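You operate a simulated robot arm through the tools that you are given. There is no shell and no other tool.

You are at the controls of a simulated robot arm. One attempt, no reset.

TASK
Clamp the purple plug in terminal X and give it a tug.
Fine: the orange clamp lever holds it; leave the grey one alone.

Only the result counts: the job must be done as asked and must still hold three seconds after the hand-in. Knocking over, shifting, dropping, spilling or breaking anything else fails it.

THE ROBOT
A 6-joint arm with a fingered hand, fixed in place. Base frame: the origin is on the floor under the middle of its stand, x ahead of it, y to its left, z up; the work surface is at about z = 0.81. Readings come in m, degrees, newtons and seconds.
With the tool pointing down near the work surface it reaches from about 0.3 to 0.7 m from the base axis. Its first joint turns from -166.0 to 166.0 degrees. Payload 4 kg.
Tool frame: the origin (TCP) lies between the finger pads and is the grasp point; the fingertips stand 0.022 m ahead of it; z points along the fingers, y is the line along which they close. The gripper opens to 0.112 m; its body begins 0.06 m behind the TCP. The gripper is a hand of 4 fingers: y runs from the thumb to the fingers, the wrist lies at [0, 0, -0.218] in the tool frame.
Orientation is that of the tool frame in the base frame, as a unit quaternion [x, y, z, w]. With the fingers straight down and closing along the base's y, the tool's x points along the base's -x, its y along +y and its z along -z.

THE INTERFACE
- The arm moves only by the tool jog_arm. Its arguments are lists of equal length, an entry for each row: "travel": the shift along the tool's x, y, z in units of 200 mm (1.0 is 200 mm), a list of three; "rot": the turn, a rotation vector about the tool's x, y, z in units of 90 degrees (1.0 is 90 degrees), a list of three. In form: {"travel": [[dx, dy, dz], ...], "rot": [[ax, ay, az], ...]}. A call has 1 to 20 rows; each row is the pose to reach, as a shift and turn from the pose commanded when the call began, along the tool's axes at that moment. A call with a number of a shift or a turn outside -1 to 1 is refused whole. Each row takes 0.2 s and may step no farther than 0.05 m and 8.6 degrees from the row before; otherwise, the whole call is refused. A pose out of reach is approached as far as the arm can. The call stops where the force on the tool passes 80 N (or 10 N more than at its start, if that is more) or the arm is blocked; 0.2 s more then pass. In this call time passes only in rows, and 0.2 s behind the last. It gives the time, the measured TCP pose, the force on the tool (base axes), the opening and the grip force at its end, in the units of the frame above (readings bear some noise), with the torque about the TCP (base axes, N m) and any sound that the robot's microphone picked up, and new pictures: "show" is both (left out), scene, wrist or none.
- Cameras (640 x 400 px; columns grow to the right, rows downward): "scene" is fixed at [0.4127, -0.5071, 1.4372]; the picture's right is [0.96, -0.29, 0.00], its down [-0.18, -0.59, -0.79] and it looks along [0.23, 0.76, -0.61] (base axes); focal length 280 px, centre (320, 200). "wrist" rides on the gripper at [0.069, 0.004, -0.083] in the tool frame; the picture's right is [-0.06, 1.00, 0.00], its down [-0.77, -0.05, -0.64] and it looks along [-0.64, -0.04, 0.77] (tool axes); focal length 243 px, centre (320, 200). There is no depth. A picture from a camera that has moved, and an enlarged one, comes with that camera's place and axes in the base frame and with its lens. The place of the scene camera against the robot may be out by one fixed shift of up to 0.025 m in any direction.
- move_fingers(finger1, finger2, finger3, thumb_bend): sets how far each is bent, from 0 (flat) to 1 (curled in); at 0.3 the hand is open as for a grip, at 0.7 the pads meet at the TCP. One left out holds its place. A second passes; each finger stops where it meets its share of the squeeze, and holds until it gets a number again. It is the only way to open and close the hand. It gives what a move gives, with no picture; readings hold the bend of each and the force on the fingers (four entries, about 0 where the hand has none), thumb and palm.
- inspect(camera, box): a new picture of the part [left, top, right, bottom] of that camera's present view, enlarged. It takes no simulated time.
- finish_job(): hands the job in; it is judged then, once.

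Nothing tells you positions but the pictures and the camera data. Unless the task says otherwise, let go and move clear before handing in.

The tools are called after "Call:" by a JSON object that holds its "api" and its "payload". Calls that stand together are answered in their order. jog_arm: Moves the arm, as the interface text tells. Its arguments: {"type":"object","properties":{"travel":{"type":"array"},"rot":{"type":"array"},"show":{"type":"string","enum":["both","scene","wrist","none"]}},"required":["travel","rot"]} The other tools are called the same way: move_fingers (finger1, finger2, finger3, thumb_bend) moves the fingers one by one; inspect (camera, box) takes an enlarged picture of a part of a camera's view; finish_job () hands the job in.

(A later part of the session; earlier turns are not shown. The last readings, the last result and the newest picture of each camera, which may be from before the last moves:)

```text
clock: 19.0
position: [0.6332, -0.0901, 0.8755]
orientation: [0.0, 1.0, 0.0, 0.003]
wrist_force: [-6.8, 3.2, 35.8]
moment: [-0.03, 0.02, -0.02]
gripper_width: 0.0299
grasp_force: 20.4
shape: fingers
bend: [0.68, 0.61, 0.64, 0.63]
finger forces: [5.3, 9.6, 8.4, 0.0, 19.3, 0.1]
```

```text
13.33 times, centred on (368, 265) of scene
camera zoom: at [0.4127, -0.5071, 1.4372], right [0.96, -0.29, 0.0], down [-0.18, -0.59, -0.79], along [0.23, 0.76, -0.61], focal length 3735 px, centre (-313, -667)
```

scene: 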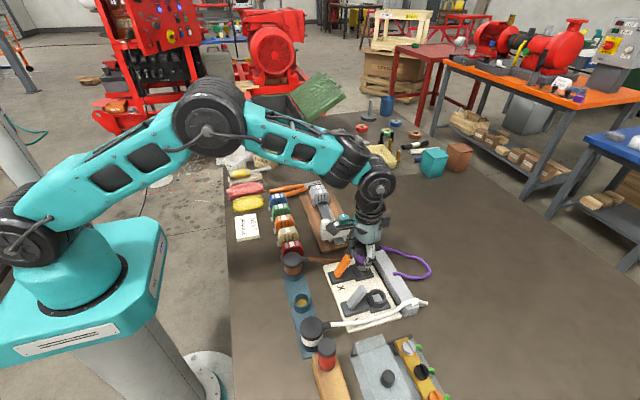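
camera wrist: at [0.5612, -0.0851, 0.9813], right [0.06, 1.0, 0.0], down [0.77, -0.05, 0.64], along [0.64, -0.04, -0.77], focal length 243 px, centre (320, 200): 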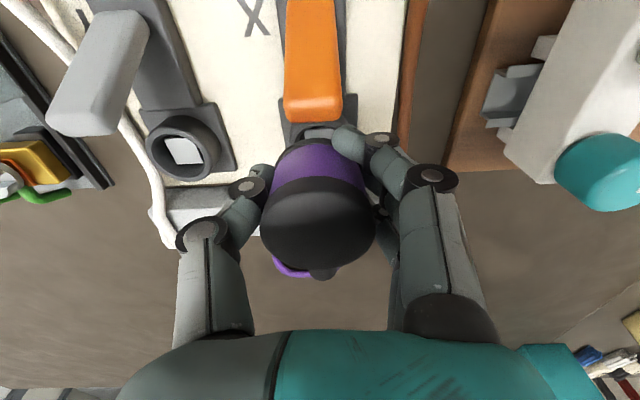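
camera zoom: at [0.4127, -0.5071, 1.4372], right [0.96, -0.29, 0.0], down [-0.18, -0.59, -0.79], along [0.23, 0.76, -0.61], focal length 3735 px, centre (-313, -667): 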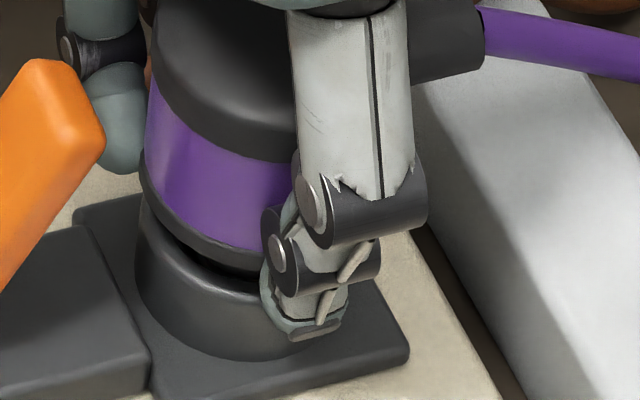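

The plug didn't move under 36 N, so it is bottomed. I'll check how the brown plug sits in its rack cup to compare the gap under the collar, and look at the empty cup.

Call:
{"api": "inspect", "payload": {"camera": "scene", "box": [275, 245, 325, 325]}}

Call:
{"api": "inspect", "payload": {"camera": "scene", "box": [335, 270, 400, 315]}}

```text
5.00 times, centred on (300, 285) of scene
camera zoom: at [0.4127, -0.5071, 1.4372], right [0.96, -0.29, 0.0], down [-0.18, -0.59, -0.79], along [0.23, 0.76, -0.61], focal length 1401 px, centre (420, -225)
```

zoom: 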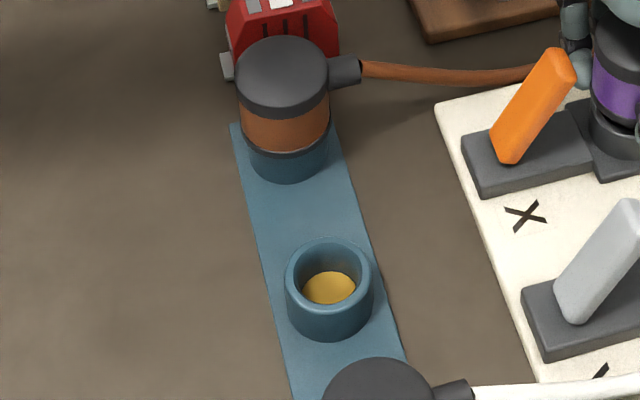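

```text
8.89 times, centred on (368, 292) of scene
camera zoom: at [0.4127, -0.5071, 1.4372], right [0.96, -0.29, 0.0], down [-0.18, -0.59, -0.79], along [0.23, 0.76, -0.61], focal length 2490 px, centre (-102, -622)
```

zoom: 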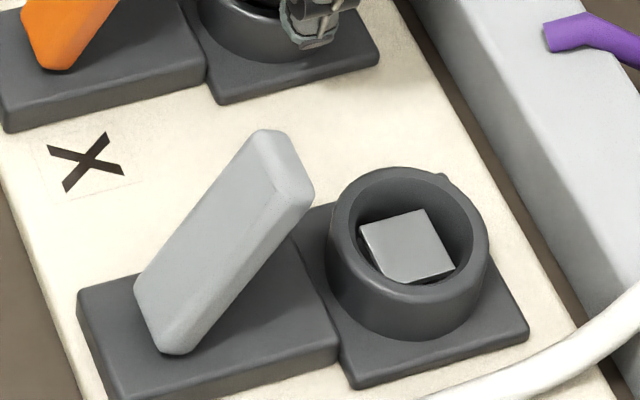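

I want to be sure what the bottom of this plug looks like before trusting that it's seated. I'll lift it a little and zoom in on the pin.

Call:
{"api": "jog_arm", "payload": {"travel": [[0, 0, -0.05], [0, 0, -0.1], [0, 0, -0.15], [0, 0, -0.2]], "rot": [[0, 0, 0], [0, 0, 0], [0, 0, 0], [0, 0, 0]], "show": "none"}}

Call:
{"api": "inspect", "payload": {"camera": "scene", "box": [345, 230, 390, 280]}}

Call:
{"api": "inspect", "payload": {"camera": "wrist", "box": [240, 60, 400, 290]}}

```text
clock: 20.0
position: [0.6329, -0.0889, 0.9119]
orientation: [0.0, 1.0, 0.0, 0.0]
wrist_force: [-0.2, -0.7, -1.6]
moment: [-0.03, 0.01, 0.01]
gripper_width: 0.0304
grasp_force: 16.8
shape: fingers
bend: [0.66, 0.6, 0.63, 0.63]
finger forces: [3.1, 7.7, 7.0, 0.0, 15.9, 0.0]
```

```text
8.00 times, centred on (368, 255) of scene
camera zoom: at [0.4127, -0.5071, 1.4372], right [0.96, -0.29, 0.0], down [-0.18, -0.59, -0.79], along [0.23, 0.76, -0.61], focal length 2241 px, centre (-60, -240)
```

zoom: 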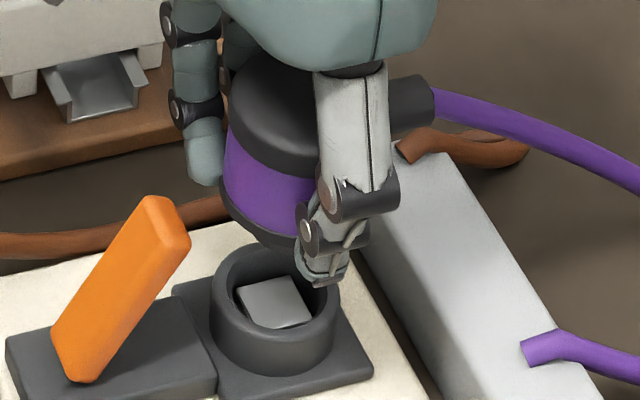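

```text
1.74 times, centred on (320, 175) of wrist
camera zoom: at [0.5616, -0.0845, 0.9968], right [0.06, 1.0, 0.0], down [0.77, -0.05, 0.64], along [0.64, -0.04, -0.77], focal length 422 px, centre (320, 244)
```

zoom: 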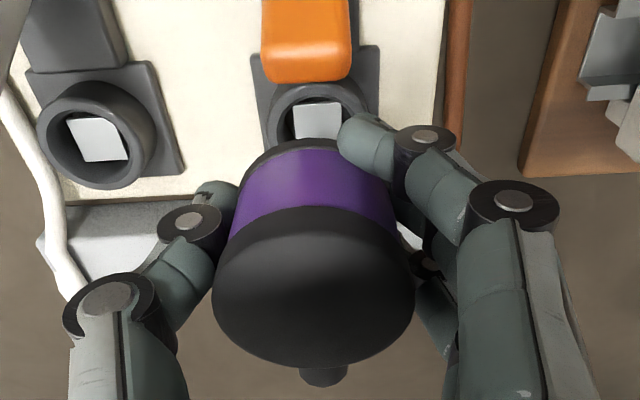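

Call:
{"api": "inspect", "payload": {"camera": "scene", "box": [366, 248, 386, 264]}}

Call:
{"api": "inspect", "payload": {"camera": "scene", "box": [350, 245, 380, 270]}}

```text
16.00 times, centred on (376, 256) of scene
camera zoom: at [0.4127, -0.5071, 1.4372], right [0.96, -0.29, 0.0], down [-0.18, -0.59, -0.79], along [0.23, 0.76, -0.61], focal length 4482 px, centre (-576, -696)
```

zoom: 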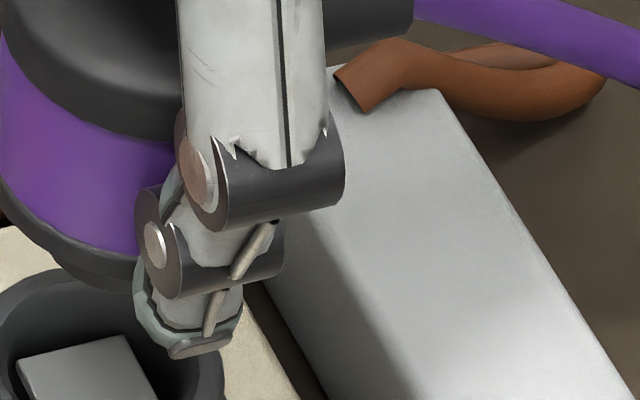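

```text
16.00 times, centred on (365, 258) of scene
camera zoom: at [0.4127, -0.5071, 1.4372], right [0.96, -0.29, 0.0], down [-0.18, -0.59, -0.79], along [0.23, 0.76, -0.61], focal length 4482 px, centre (-400, -720)
```

zoom: 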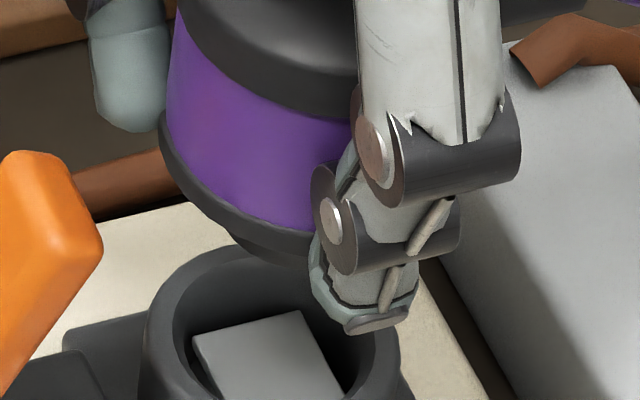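

The stub under the collar is short (about 12 mm) and narrower than the ring, so it rests on the contact block; that is the seated position, and the alignment is good. I'll lower it back down until light contact.

Call:
{"api": "jog_arm", "payload": {"travel": [[0, 0, 0.05], [0, 0, 0.1], [0, 0, 0.14], [0, 0, 0.165], [0, 0, 0.18]], "rot": [[0, 0, 0], [0, 0, 0], [0, 0, 0], [0, 0, 0], [0, 0, 0]], "show": "none"}}

Call:
{"api": "inspect", "payload": {"camera": "scene", "box": [345, 240, 390, 285]}}

```text
clock: 21.2
position: [0.6314, -0.0889, 0.8773]
orientation: [0.0, 1.0, 0.0, 0.0]
wrist_force: [-0.7, -0.2, 3.6]
moment: [0.0, 0.0, 0.04]
gripper_width: 0.0308
grasp_force: 17.0
shape: fingers
bend: [0.66, 0.6, 0.63, 0.63]
finger forces: [3.3, 8.0, 6.9, 0.0, 16.1, 0.0]
```

```text
8.89 times, centred on (368, 262) of scene
camera zoom: at [0.4127, -0.5071, 1.4372], right [0.96, -0.29, 0.0], down [-0.18, -0.59, -0.79], along [0.23, 0.76, -0.61], focal length 2490 px, centre (-102, -356)
```

zoom: 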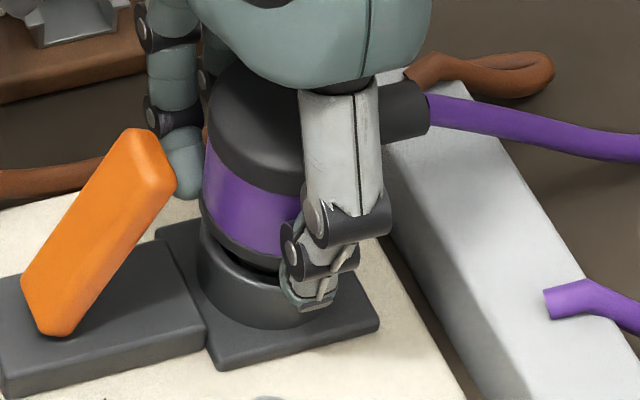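

The plug rests on the contact with about 5 N. I'll now release it by opening only as far as before, then check that it stands on its own.

Call:
{"api": "move_fingers", "payload": {"finger1": 0.45, "finger2": 0.45, "finger3": 0.45, "thumb_bend": 0.45}}

Call:
{"api": "inspect", "payload": {"camera": "scene", "box": [340, 235, 400, 285]}}

Call:
{"api": "inspect", "payload": {"camera": "wrist", "box": [160, 60, 480, 300]}}

```text
clock: 22.2
position: [0.6313, -0.0886, 0.8785]
orientation: [0.0, 1.0, 0.0, 0.0]
wrist_force: [-0.3, 0.2, 0.2]
moment: [0.01, 0.0, -0.02]
gripper_width: 0.0709
grasp_force: 0.1
shape: fingers
bend: [0.45, 0.45, 0.45, 0.45]
finger forces: [0.1, 0.1, 0.0, 0.0, 0.1, 0.0]
```

```text
8.00 times, centred on (370, 260) of scene
camera zoom: at [0.4127, -0.5071, 1.4372], right [0.96, -0.29, 0.0], down [-0.18, -0.59, -0.79], along [0.23, 0.76, -0.61], focal length 2241 px, centre (-80, -280)
```

zoom: 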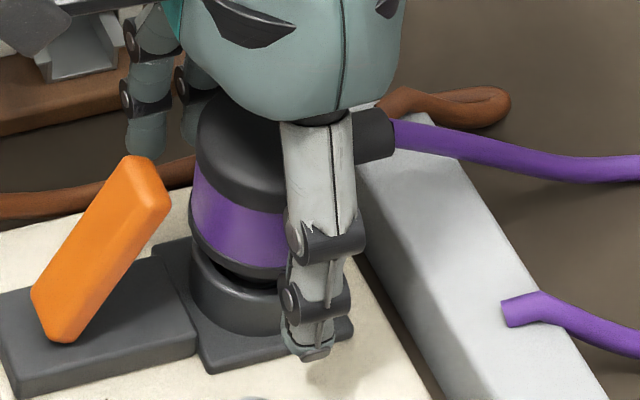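

```text
1.67 times, centred on (320, 180) of wrist
camera zoom: at [0.5615, -0.0841, 0.9611], right [0.06, 1.0, 0.0], down [0.77, -0.05, 0.64], along [0.64, -0.04, -0.77], focal length 404 px, centre (320, 233)
```

zoom: 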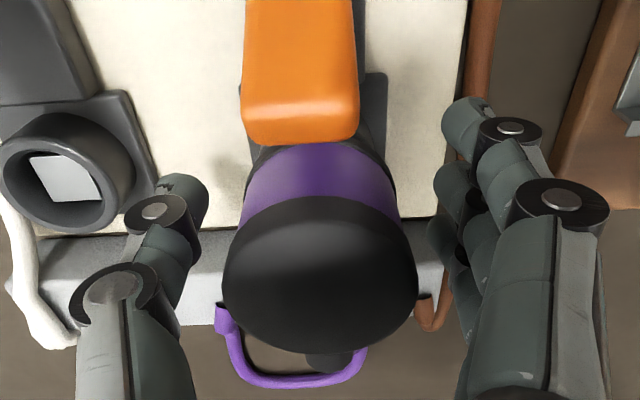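

The plug stands upright on its own in terminal X. I'll raise the hand straight up and look at the lever and plug together.

Call:
{"api": "jog_arm", "payload": {"travel": [[0, 0, -0.1], [0, 0, -0.25], [0, 0, -0.4], [0, 0, -0.55]], "rot": [[0, 0, 0], [0, 0, 0], [0, 0, 0], [0, 0, 0]]}}

Call:
{"api": "inspect", "payload": {"camera": "scene", "box": [320, 230, 420, 310]}}

Call:
{"api": "inspect", "payload": {"camera": "wrist", "box": [220, 0, 420, 200]}}

```text
clock: 23.2
position: [0.6303, -0.0882, 0.9893]
orientation: [0.0, 1.0, 0.0, 0.0]
wrist_force: [0.3, 0.3, -0.2]
moment: [0.0, -0.03, -0.04]
gripper_width: 0.071
grasp_force: 0.1
shape: fingers
bend: [0.45, 0.45, 0.45, 0.45]
finger forces: [0.0, 0.0, 0.0, 0.0, 0.0, 0.0]
camera wrist: at [0.561, -0.0841, 1.0721], right [0.06, 1.0, 0.0], down [0.77, -0.05, 0.64], along [0.64, -0.04, -0.77], focal length 243 px, centre (320, 200)
```

scene: 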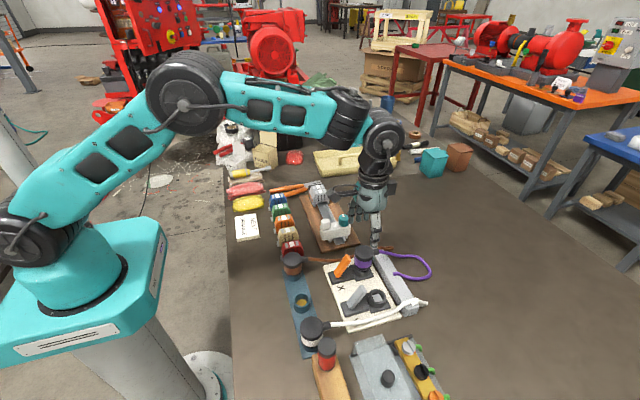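
wrist: 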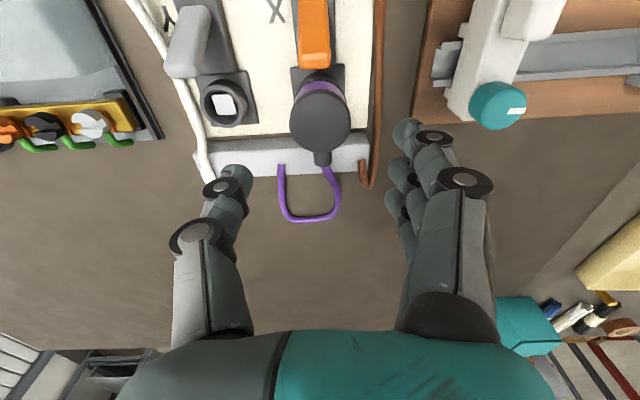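

```text
5.00 times, centred on (370, 270) of scene
camera zoom: at [0.4127, -0.5071, 1.4372], right [0.96, -0.29, 0.0], down [-0.18, -0.59, -0.79], along [0.23, 0.76, -0.61], focal length 1401 px, centre (70, -150)
```

zoom: 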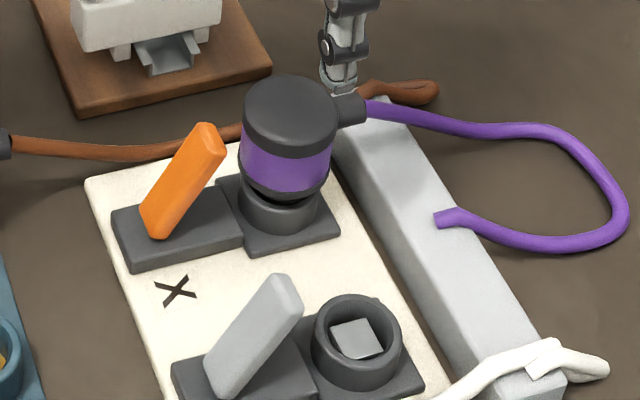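

```text
2.00 times, centred on (320, 100) of wrist
camera zoom: at [0.561, -0.0841, 1.0721], right [0.06, 1.0, 0.0], down [0.77, -0.05, 0.64], along [0.64, -0.04, -0.77], focal length 485 px, centre (320, 400)
```

zoom: 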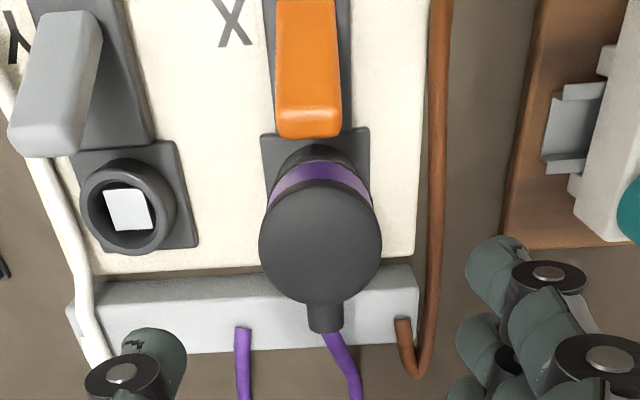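

The plug stands free and straight. With the hand out of the way I'll zoom in on the collar/ring gap and the lever.

Call:
{"api": "inspect", "payload": {"camera": "scene", "box": [360, 255, 385, 275]}}

Call:
{"api": "inspect", "payload": {"camera": "scene", "box": [338, 240, 392, 285]}}

```text
16.00 times, centred on (372, 265) of scene
camera zoom: at [0.4127, -0.5071, 1.4372], right [0.96, -0.29, 0.0], down [-0.18, -0.59, -0.79], along [0.23, 0.76, -0.61], focal length 4482 px, centre (-520, -840)
```

zoom: 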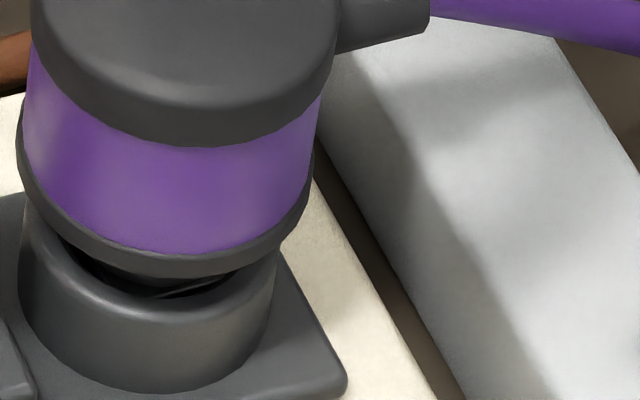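

```text
8.89 times, centred on (365, 262) of scene
camera zoom: at [0.4127, -0.5071, 1.4372], right [0.96, -0.29, 0.0], down [-0.18, -0.59, -0.79], along [0.23, 0.76, -0.61], focal length 2490 px, centre (-80, -356)
```

zoom: 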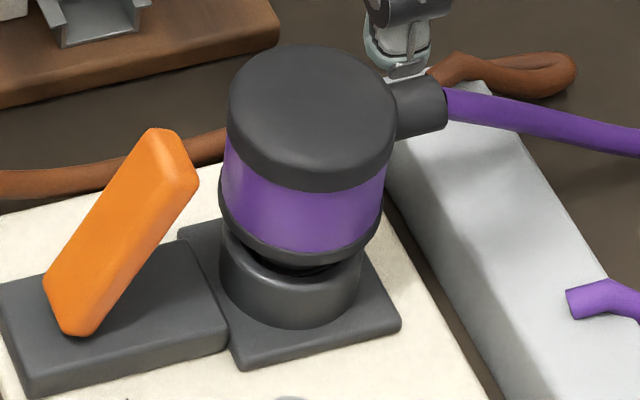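

The orange lever is 22 mm wide at y≈−0.089 and leans toward the plug with only about 6–10 mm to spare, so its throw should be toward −x, away from the plug. I'll set up to pinch its sides with thumb and middle finger, outer fingers kept open, and come in above it.

Call:
{"api": "move_fingers", "payload": {"finger1": 0.3, "finger2": 0.46, "finger3": 0.3, "thumb_bend": 0.46}}

Call:
{"api": "jog_arm", "payload": {"travel": [[0.12, 0, 0], [0.2305, 0, 0], [0.2305, 0, 0.12], [0.2305, 0, 0.24]], "rot": [[0, 0, 0], [0, 0, 0], [0, 0, 0], [0, 0, 0]]}}

Call:
{"api": "inspect", "payload": {"camera": "scene", "box": [310, 220, 410, 300]}}

Call:
{"api": "inspect", "payload": {"camera": "wrist", "box": [160, 60, 480, 300]}}

```text
clock: 24.2
position: [0.6307, -0.0881, 0.9886]
orientation: [0.001, 1.0, 0.0, 0.0]
wrist_force: [0.7, 0.7, 0.2]
moment: [0.01, -0.04, -0.01]
gripper_width: 0.0912
grasp_force: 0.0
shape: fingers
bend: [0.3, 0.46, 0.3, 0.46]
finger forces: [0.0, 0.0, 0.0, 0.0, 0.0, 0.1]
```

```text
clock: 25.2
position: [0.5838, -0.0889, 0.9379]
orientation: [0.0, 1.0, 0.0, 0.001]
wrist_force: [-0.2, -0.2, -0.1]
moment: [0.01, 0.04, 0.0]
gripper_width: 0.0912
grasp_force: 0.1
shape: fingers
bend: [0.3, 0.46, 0.3, 0.46]
finger forces: [0.0, 0.0, 0.1, 0.1, 0.0, 0.0]
camera wrist: at [0.5148, -0.0845, 1.0227], right [0.06, 1.0, 0.0], down [0.77, -0.05, 0.64], along [0.64, -0.04, -0.77], focal length 243 px, centre (320, 200)
```

scene: 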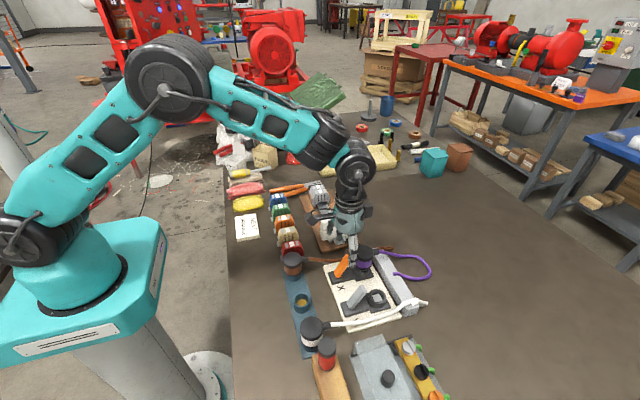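
wrist: 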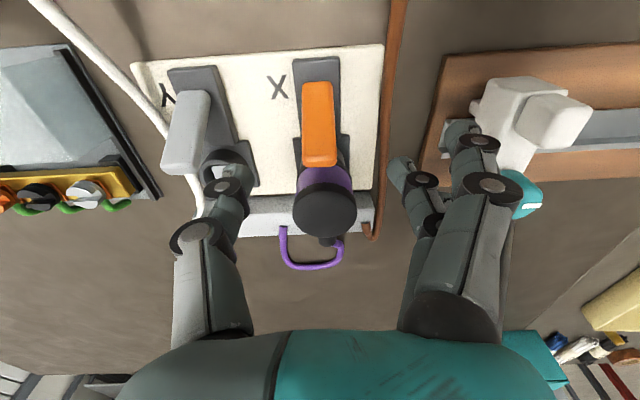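

```text
5.00 times, centred on (360, 260) of scene
camera zoom: at [0.4127, -0.5071, 1.4372], right [0.96, -0.29, 0.0], down [-0.18, -0.59, -0.79], along [0.23, 0.76, -0.61], focal length 1401 px, centre (120, -100)
```

zoom: 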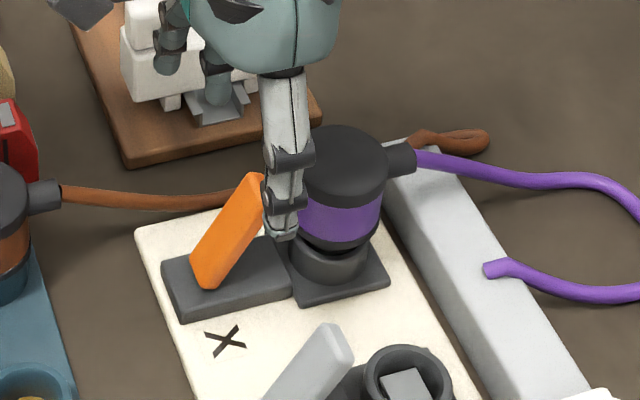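

```text
1.67 times, centred on (320, 180) of wrist
camera zoom: at [0.5148, -0.0845, 1.0227], right [0.06, 1.0, 0.0], down [0.77, -0.05, 0.64], along [0.64, -0.04, -0.77], focal length 404 px, centre (320, 233)
```

zoom: 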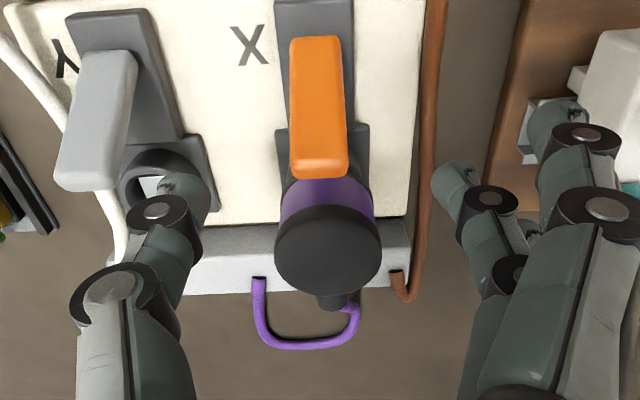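

The path down is clear. I'll bring the outer fingers in a little, to stay away from the white carriage and the plug, then lower around the lever.

Call:
{"api": "move_fingers", "payload": {"finger1": 0.38, "finger2": 0.46, "finger3": 0.38, "thumb_bend": 0.46}}

Call:
{"api": "jog_arm", "payload": {"travel": [[0, 0, 0.1], [0, 0, 0.2], [0, 0, 0.3]], "rot": [[0, 0, 0], [0, 0, 0], [0, 0, 0]]}}

Call:
{"api": "inspect", "payload": {"camera": "scene", "box": [310, 220, 410, 300]}}

Call:
{"api": "inspect", "payload": {"camera": "wrist", "box": [160, 60, 480, 300]}}

```text
clock: 26.2
position: [0.5855, -0.0889, 0.9388]
orientation: [0.0, 1.0, 0.0, 0.0]
wrist_force: [0.8, 0.1, -0.1]
moment: [-0.01, 0.03, 0.0]
gripper_width: 0.0804
grasp_force: 0.0
shape: fingers
bend: [0.38, 0.46, 0.38, 0.46]
finger forces: [0.0, 0.0, 0.0, 0.0, 0.0, 0.1]
```

```text
clock: 27.0
position: [0.5871, -0.0896, 0.8789]
orientation: [0.0, 1.0, 0.001, 0.0]
wrist_force: [0.2, 0.6, -0.3]
moment: [-0.03, -0.02, 0.01]
gripper_width: 0.0808
grasp_force: 0.1
shape: fingers
bend: [0.38, 0.46, 0.38, 0.46]
finger forces: [0.0, 0.1, 0.1, 0.1, 0.1, 0.0]
camera wrist: at [0.5157, -0.0854, 0.9624], right [0.06, 1.0, 0.0], down [0.77, -0.05, 0.64], along [0.64, -0.04, -0.77], focal length 243 px, centre (320, 200)
```

scene: 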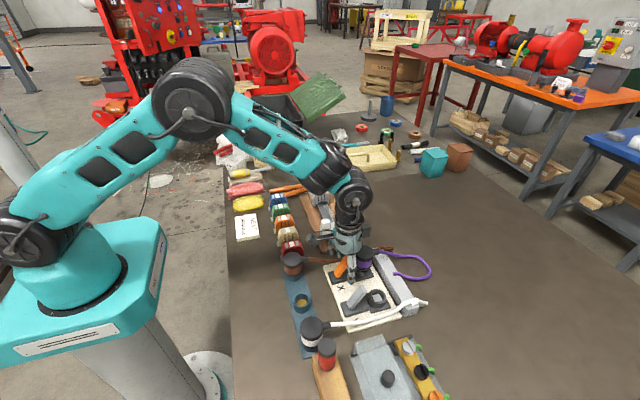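
wrist: 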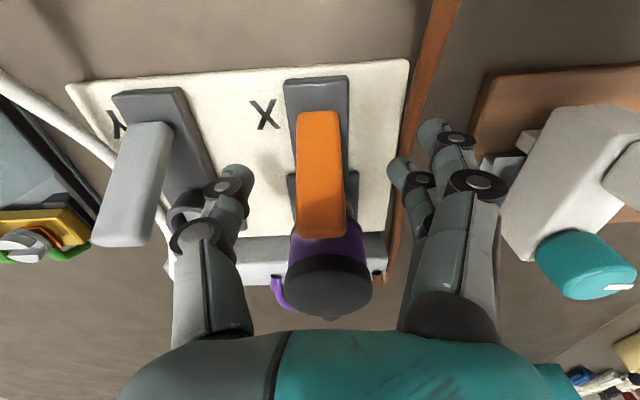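

```text
5.00 times, centred on (360, 260) of scene
camera zoom: at [0.4127, -0.5071, 1.4372], right [0.96, -0.29, 0.0], down [-0.18, -0.59, -0.79], along [0.23, 0.76, -0.61], focal length 1401 px, centre (120, -100)
```

zoom: 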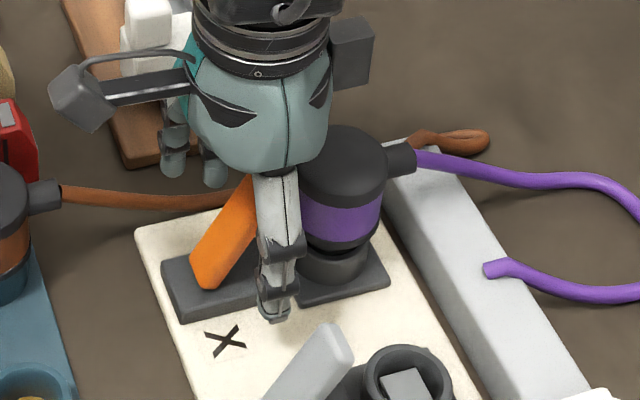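

```text
1.67 times, centred on (320, 180) of wrist
camera zoom: at [0.5157, -0.0854, 0.9624], right [0.06, 1.0, 0.0], down [0.77, -0.05, 0.64], along [0.64, -0.04, -0.77], focal length 404 px, centre (320, 233)
```

zoom: 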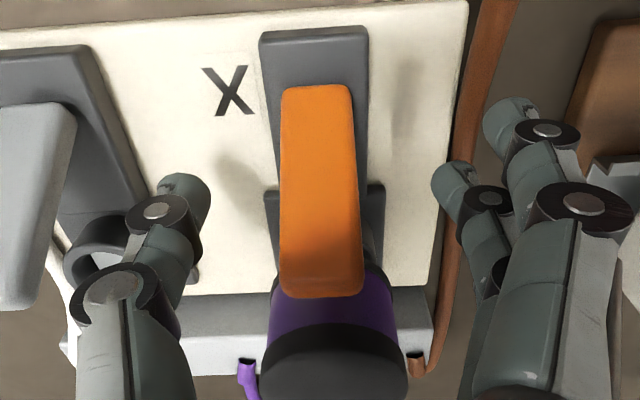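

Thumb and middle finger straddle the orange lever. I'll pinch it now.

Call:
{"api": "move_fingers", "payload": {"finger2": 0.7, "thumb_bend": 0.7}}

Call:
{"api": "inspect", "payload": {"camera": "wrist", "box": [160, 60, 480, 300]}}

Call:
{"api": "inspect", "payload": {"camera": "scene", "box": [320, 230, 400, 290]}}

```text
clock: 28.0
position: [0.5859, -0.0903, 0.8787]
orientation: [-0.001, 1.0, 0.0, 0.0]
wrist_force: [-0.9, -2.3, -2.5]
moment: [-0.03, -0.01, 0.02]
gripper_width: 0.0562
grasp_force: 5.1
shape: fingers
bend: [0.38, 0.64, 0.38, 0.66]
finger forces: [0.0, 4.0, 0.1, 0.0, 6.6, 0.0]
```

```text
1.67 times, centred on (320, 180) of wrist
camera zoom: at [0.5157, -0.0855, 0.9625], right [0.06, 1.0, 0.0], down [0.77, -0.05, 0.64], along [0.64, -0.04, -0.77], focal length 404 px, centre (320, 233)
```

zoom: 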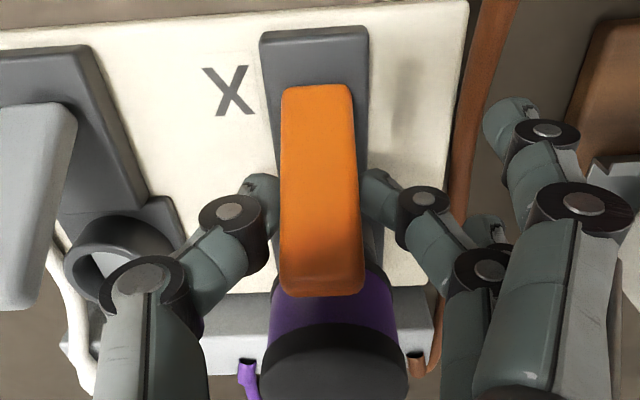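

```text
6.67 times, centred on (360, 260) of scene
camera zoom: at [0.4127, -0.5071, 1.4372], right [0.96, -0.29, 0.0], down [-0.18, -0.59, -0.79], along [0.23, 0.76, -0.61], focal length 1868 px, centre (53, -200)
```

zoom: 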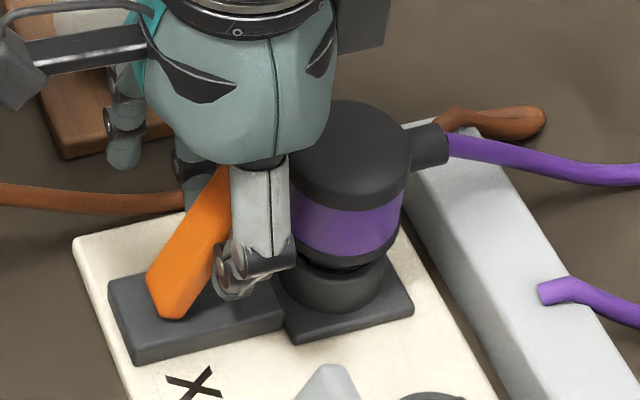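

The fingertips are gripping low on the lever (around z≈0.85), which gives a short lever arm. I'll open slightly, move up about 22 mm and re-pinch near the lever's tip.

Call:
{"api": "move_fingers", "payload": {"finger2": 0.52, "thumb_bend": 0.52}}

Call:
{"api": "jog_arm", "payload": {"travel": [[-0.008, 0, -0.06], [-0.015, 0, -0.11]], "rot": [[0, 0, 0], [0, 0, 0]], "show": "none"}}

Call:
{"api": "move_fingers", "payload": {"finger2": 0.72, "thumb_bend": 0.72}}

Call:
{"api": "inspect", "payload": {"camera": "wrist", "box": [160, 60, 480, 300]}}

Call:
{"api": "inspect", "payload": {"camera": "scene", "box": [320, 230, 400, 290]}}

```text
clock: 29.0
position: [0.587, -0.0905, 0.8793]
orientation: [0.0, 1.0, 0.001, -0.002]
wrist_force: [-1.0, -0.4, -0.2]
moment: [-0.01, 0.0, -0.01]
gripper_width: 0.0715
grasp_force: 0.1
shape: fingers
bend: [0.38, 0.52, 0.38, 0.52]
finger forces: [0.0, 0.1, 0.0, 0.0, 0.0, 0.1]
```

```text
clock: 29.6
position: [0.5897, -0.0895, 0.9006]
orientation: [0.0, 1.0, -0.001, 0.0]
wrist_force: [-0.2, -0.5, 0.1]
moment: [0.01, 0.0, 0.01]
gripper_width: 0.0713
grasp_force: 0.1
shape: fingers
bend: [0.38, 0.52, 0.38, 0.52]
finger forces: [0.0, 0.1, 0.1, 0.0, 0.1, 0.0]
```

```text
clock: 30.6
position: [0.5898, -0.0885, 0.9003]
orientation: [0.0, 1.0, 0.0, -0.001]
wrist_force: [-1.5, -3.9, -2.4]
moment: [-0.05, 0.01, -0.02]
gripper_width: 0.0567
grasp_force: 7.1
shape: fingers
bend: [0.38, 0.67, 0.38, 0.66]
finger forces: [0.1, 5.1, 0.0, 0.1, 9.5, 0.0]
```

```text
1.67 times, centred on (320, 180) of wrist
camera zoom: at [0.5189, -0.0846, 0.9844], right [0.06, 1.0, 0.0], down [0.77, -0.05, 0.64], along [0.64, -0.04, -0.77], focal length 404 px, centre (320, 233)
```

zoom: 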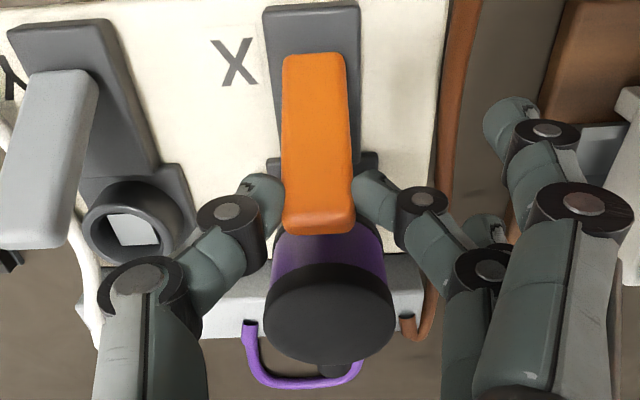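

```text
6.67 times, centred on (360, 260) of scene
camera zoom: at [0.4127, -0.5071, 1.4372], right [0.96, -0.29, 0.0], down [-0.18, -0.59, -0.79], along [0.23, 0.76, -0.61], focal length 1868 px, centre (53, -200)
```

zoom: 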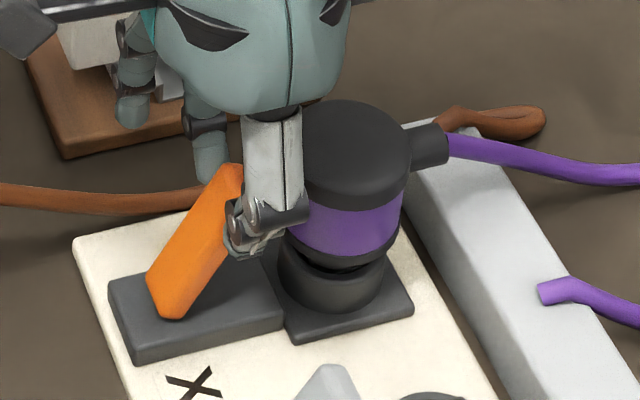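

The pinch is now near the lever's tip. I'll try a small 8° pull along its arc toward −x and watch the force and sound.

Call:
{"api": "jog_arm", "payload": {"travel": [[0.017, 0, -0.008], [0.0345, 0, -0.015]], "rot": [[0, 0, 0], [0, 0, 0]], "show": "none"}}

Call:
{"api": "inspect", "payload": {"camera": "scene", "box": [320, 230, 400, 290]}}

Call:
{"api": "inspect", "payload": {"camera": "wrist", "box": [160, 60, 480, 300]}}

```text
clock: 31.2
position: [0.5819, -0.0881, 0.9032]
orientation: [0.0, 1.0, 0.0, 0.0]
wrist_force: [0.0, -4.4, -3.8]
moment: [-0.04, -0.01, 0.0]
gripper_width: 0.0566
grasp_force: 6.9
shape: fingers
bend: [0.38, 0.67, 0.38, 0.66]
finger forces: [0.0, 4.9, 0.0, 0.1, 9.3, 0.1]
```

```text
6.67 times, centred on (360, 260) of scene
camera zoom: at [0.4127, -0.5071, 1.4372], right [0.96, -0.29, 0.0], down [-0.18, -0.59, -0.79], along [0.23, 0.76, -0.61], focal length 1868 px, centre (53, -200)
```

zoom: 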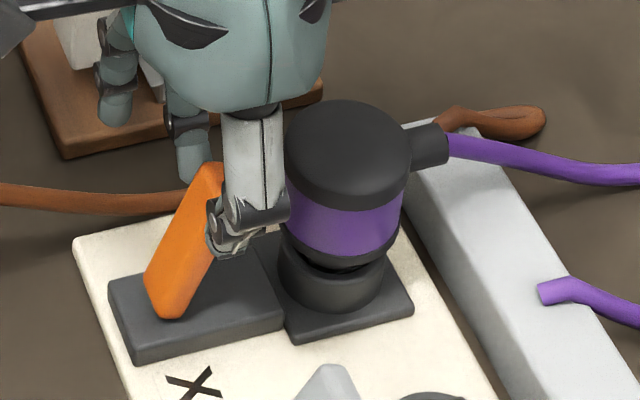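

```text
1.67 times, centred on (320, 180) of wrist
camera zoom: at [0.5117, -0.0846, 0.9874], right [0.06, 1.0, 0.0], down [0.77, -0.05, 0.64], along [0.64, -0.04, -0.77], focal length 404 px, centre (320, 233)
```

zoom: 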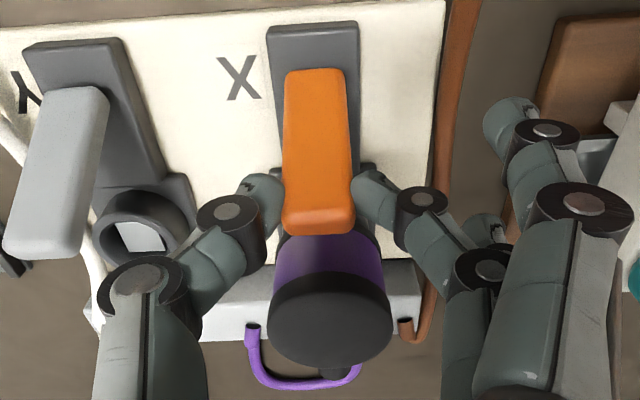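

The lever follows freely toward −x. I'll continue along the arc through vertical.

Call:
{"api": "jog_arm", "payload": {"travel": [[0.021, 0, -0.006], [0.042, 0, -0.011], [0.064, 0, -0.014], [0.0855, 0, -0.015]], "rot": [[0, 0, 0], [0, 0, 0], [0, 0, 0], [0, 0, 0]], "show": "none"}}

Call:
{"api": "inspect", "payload": {"camera": "scene", "box": [320, 230, 400, 290]}}

```text
clock: 32.2
position: [0.5644, -0.0905, 0.9069]
orientation: [0.0, 1.0, -0.001, 0.0]
wrist_force: [0.8, -2.3, -4.7]
moment: [0.0, -0.08, -0.03]
gripper_width: 0.0564
grasp_force: 6.6
shape: fingers
bend: [0.38, 0.67, 0.38, 0.66]
finger forces: [0.1, 5.9, 0.0, 0.0, 7.6, 0.0]
```

```text
6.67 times, centred on (360, 260) of scene
camera zoom: at [0.4127, -0.5071, 1.4372], right [0.96, -0.29, 0.0], down [-0.18, -0.59, -0.79], along [0.23, 0.76, -0.61], focal length 1868 px, centre (53, -200)
```

zoom: 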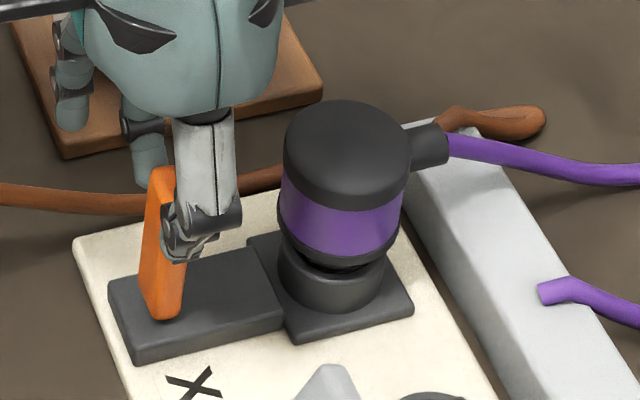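

The lever is now about vertical, with no stop and no sound yet. I'll continue further to the −x side.

Call:
{"api": "jog_arm", "payload": {"travel": [[0.022, 0, 0.001], [0.0435, 0, 0.004], [0.065, 0, 0.009], [0.0855, 0, 0.015]], "rot": [[0, 0, 0], [0, 0, 0], [0, 0, 0], [0, 0, 0]], "show": "none"}}

Call:
{"api": "inspect", "payload": {"camera": "scene", "box": [320, 230, 400, 290]}}

```text
clock: 33.2
position: [0.5472, -0.0901, 0.9037]
orientation: [0.0, 1.0, 0.0, 0.0]
wrist_force: [0.1, -3.1, 1.7]
moment: [-0.06, -0.07, -0.01]
gripper_width: 0.0563
grasp_force: 8.0
shape: fingers
bend: [0.38, 0.67, 0.38, 0.67]
finger forces: [0.0, 6.3, 0.1, 0.0, 9.3, 0.0]
```

```text
6.67 times, centred on (360, 260) of scene
camera zoom: at [0.4127, -0.5071, 1.4372], right [0.96, -0.29, 0.0], down [-0.18, -0.59, -0.79], along [0.23, 0.76, -0.61], focal length 1868 px, centre (53, -200)
```

zoom: 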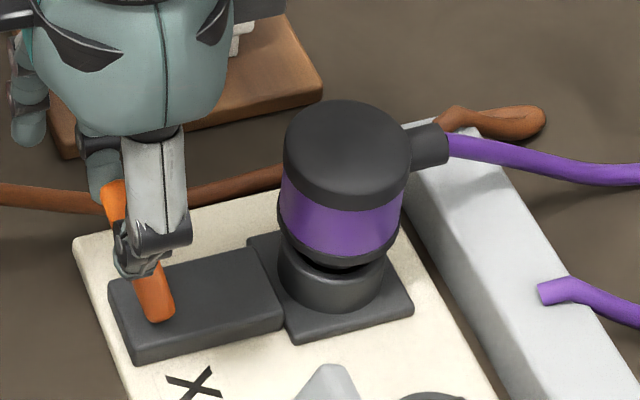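

Still moving freely, now about 20° past vertical. I'll check the surroundings (brown cable, white carriage) before going further.

Call:
{"api": "inspect", "payload": {"camera": "wrist", "box": [130, 0, 550, 300]}}

Call:
{"api": "inspect", "payload": {"camera": "scene", "box": [270, 200, 390, 300]}}

```text
1.33 times, centred on (340, 150) of wrist
camera zoom: at [0.4773, -0.0849, 0.9879], right [0.06, 1.0, 0.0], down [0.76, -0.05, 0.64], along [0.64, -0.04, -0.77], focal length 324 px, centre (293, 267)
```

zoom: 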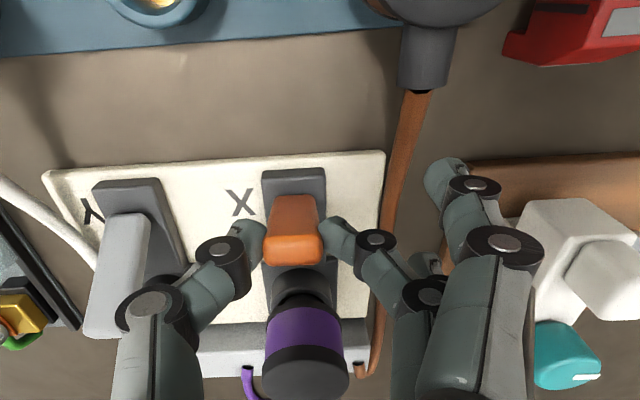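

```text
4.00 times, centred on (330, 250) of scene
camera zoom: at [0.4127, -0.5071, 1.4372], right [0.96, -0.29, 0.0], down [-0.18, -0.59, -0.79], along [0.23, 0.76, -0.61], focal length 1121 px, centre (280, 0)
```

zoom: 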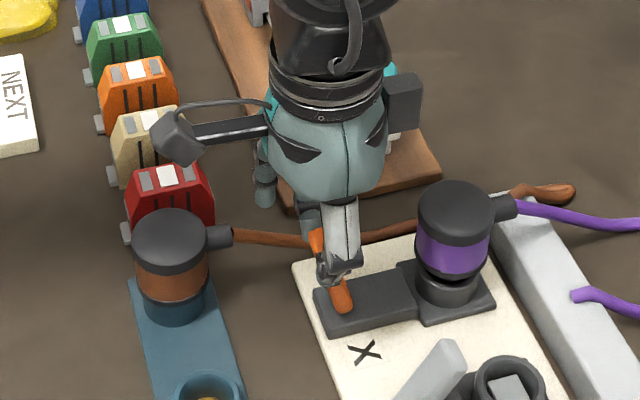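

Clear on all sides. I'll continue the throw to about −40°.

Call:
{"api": "jog_arm", "payload": {"travel": [[0.02, 0, 0.009], [0.0395, 0, 0.0185], [0.058, 0, 0.03], [0.075, 0, 0.0435]], "rot": [[0, 0, 0], [0, 0, 0], [0, 0, 0], [0, 0, 0]], "show": "none"}}

Call:
{"api": "inspect", "payload": {"camera": "scene", "box": [320, 230, 400, 290]}}

Call:
{"api": "inspect", "payload": {"camera": "wrist", "box": [130, 0, 550, 300]}}

```text
clock: 34.2
position: [0.5346, -0.0887, 0.8968]
orientation: [-0.001, 1.0, 0.0, 0.003]
wrist_force: [5.5, -5.0, 9.3]
moment: [-0.1, -0.14, -0.01]
gripper_width: 0.0566
grasp_force: 9.1
shape: fingers
bend: [0.38, 0.69, 0.38, 0.67]
finger forces: [0.0, 7.0, 0.0, 0.0, 11.7, 0.0]
```

```text
6.67 times, centred on (360, 260) of scene
camera zoom: at [0.4127, -0.5071, 1.4372], right [0.96, -0.29, 0.0], down [-0.18, -0.59, -0.79], along [0.23, 0.76, -0.61], focal length 1868 px, centre (53, -200)
```

zoom: 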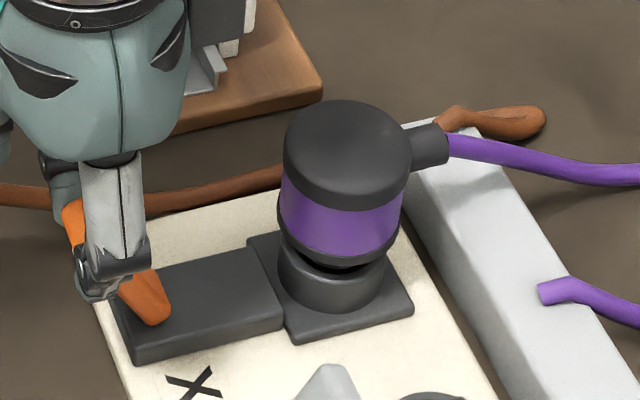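

```text
1.33 times, centred on (340, 150) of wrist
camera zoom: at [0.463, -0.0845, 0.9797], right [0.06, 1.0, 0.0], down [0.76, -0.05, 0.65], along [0.64, -0.04, -0.76], focal length 324 px, centre (293, 267)
```

zoom: 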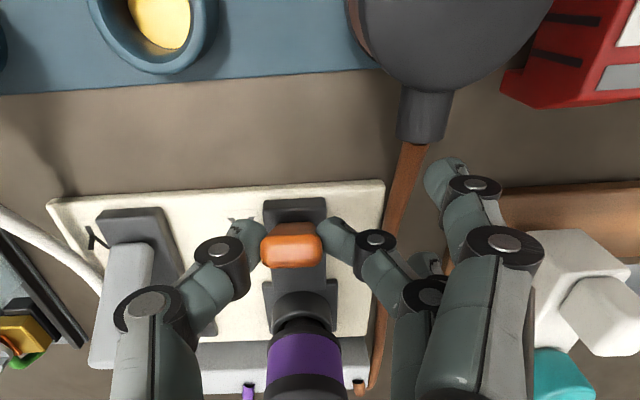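

Resistance has appeared (about 11 N) near −40°, which may be an end stop or a detent. I'll push a few millimetres more along the arc to see which.

Call:
{"api": "jog_arm", "payload": {"travel": [[0.009, 0, 0.008], [0.017, 0, 0.016]], "rot": [[0, 0, 0], [0, 0, 0]], "show": "none"}}

Call:
{"api": "inspect", "payload": {"camera": "scene", "box": [320, 230, 400, 290]}}

```text
clock: 34.8
position: [0.529, -0.0884, 0.8904]
orientation: [0.001, 1.0, 0.001, -0.002]
wrist_force: [-1.1, -2.3, -0.3]
moment: [0.05, 0.03, 0.0]
gripper_width: 0.0493
grasp_force: 1.5
shape: fingers
bend: [0.38, 0.72, 0.38, 0.7]
finger forces: [0.7, 0.0, 0.0, 0.0, 2.4, 0.0]
```

```text
6.67 times, centred on (360, 260) of scene
camera zoom: at [0.4127, -0.5071, 1.4372], right [0.96, -0.29, 0.0], down [-0.18, -0.59, -0.79], along [0.23, 0.76, -0.61], focal length 1868 px, centre (53, -200)
```

zoom: 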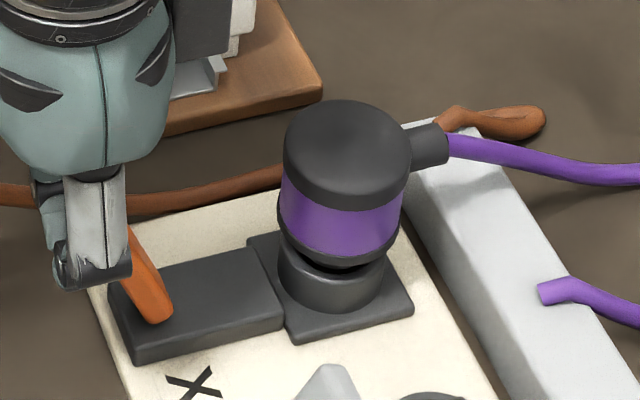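

The fingers slipped off the lever tip after that resistance. I'll raise the hand straight up and look at where the lever has stayed.

Call:
{"api": "jog_arm", "payload": {"travel": [[0, 0, -0.08], [0, 0, -0.2], [0, 0, -0.35]], "rot": [[0, 0, 0], [0, 0, 0], [0, 0, 0]]}}

Call:
{"api": "inspect", "payload": {"camera": "scene", "box": [270, 230, 400, 310]}}

Call:
{"api": "inspect", "payload": {"camera": "wrist", "box": [160, 40, 480, 280]}}

```text
clock: 35.6
position: [0.5297, -0.0882, 0.9622]
orientation: [0.0, 1.0, 0.0, 0.001]
wrist_force: [-0.1, 0.4, -0.8]
moment: [0.02, 0.0, -0.01]
gripper_width: 0.0474
grasp_force: 0.1
shape: fingers
bend: [0.38, 0.72, 0.38, 0.71]
finger forces: [0.1, 0.1, 0.0, 0.0, 0.1, 0.0]
camera wrist: at [0.4593, -0.0846, 1.0464], right [0.06, 1.0, 0.0], down [0.77, -0.05, 0.64], along [0.64, -0.04, -0.77], focal length 243 px, centre (320, 200)
```

scene: 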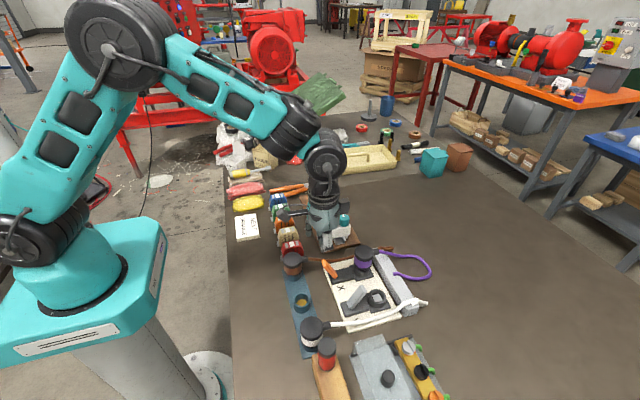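
wrist: 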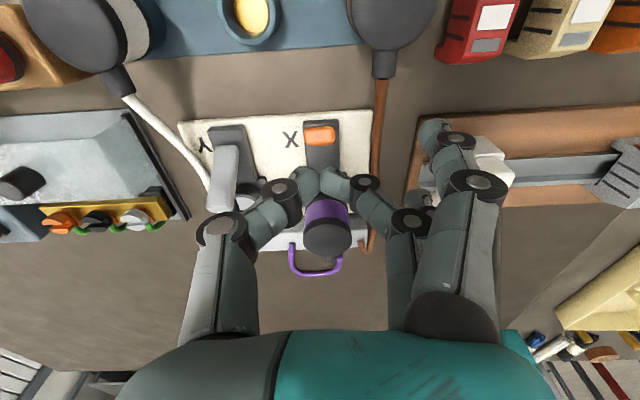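

```text
4.92 times, centred on (335, 270) of scene
camera zoom: at [0.4127, -0.5071, 1.4372], right [0.96, -0.29, 0.0], down [-0.18, -0.59, -0.79], along [0.23, 0.76, -0.61], focal length 1379 px, centre (246, -145)
```

zoom: 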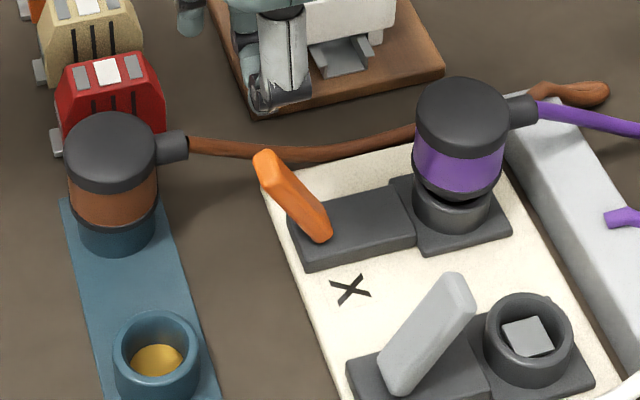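

```text
1.67 times, centred on (320, 160) of wrist
camera zoom: at [0.4593, -0.0846, 1.0464], right [0.06, 1.0, 0.0], down [0.77, -0.05, 0.64], along [0.64, -0.04, -0.77], focal length 404 px, centre (320, 267)
```

zoom: 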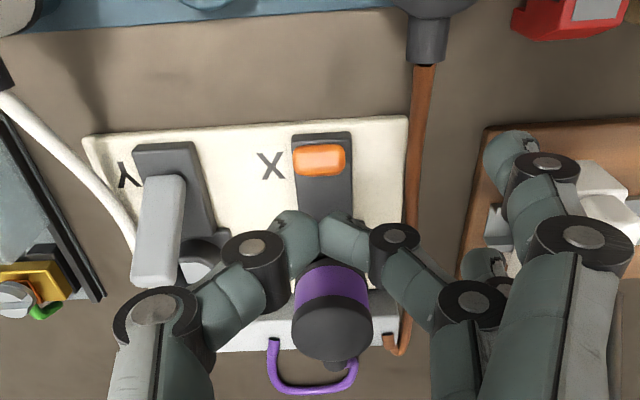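

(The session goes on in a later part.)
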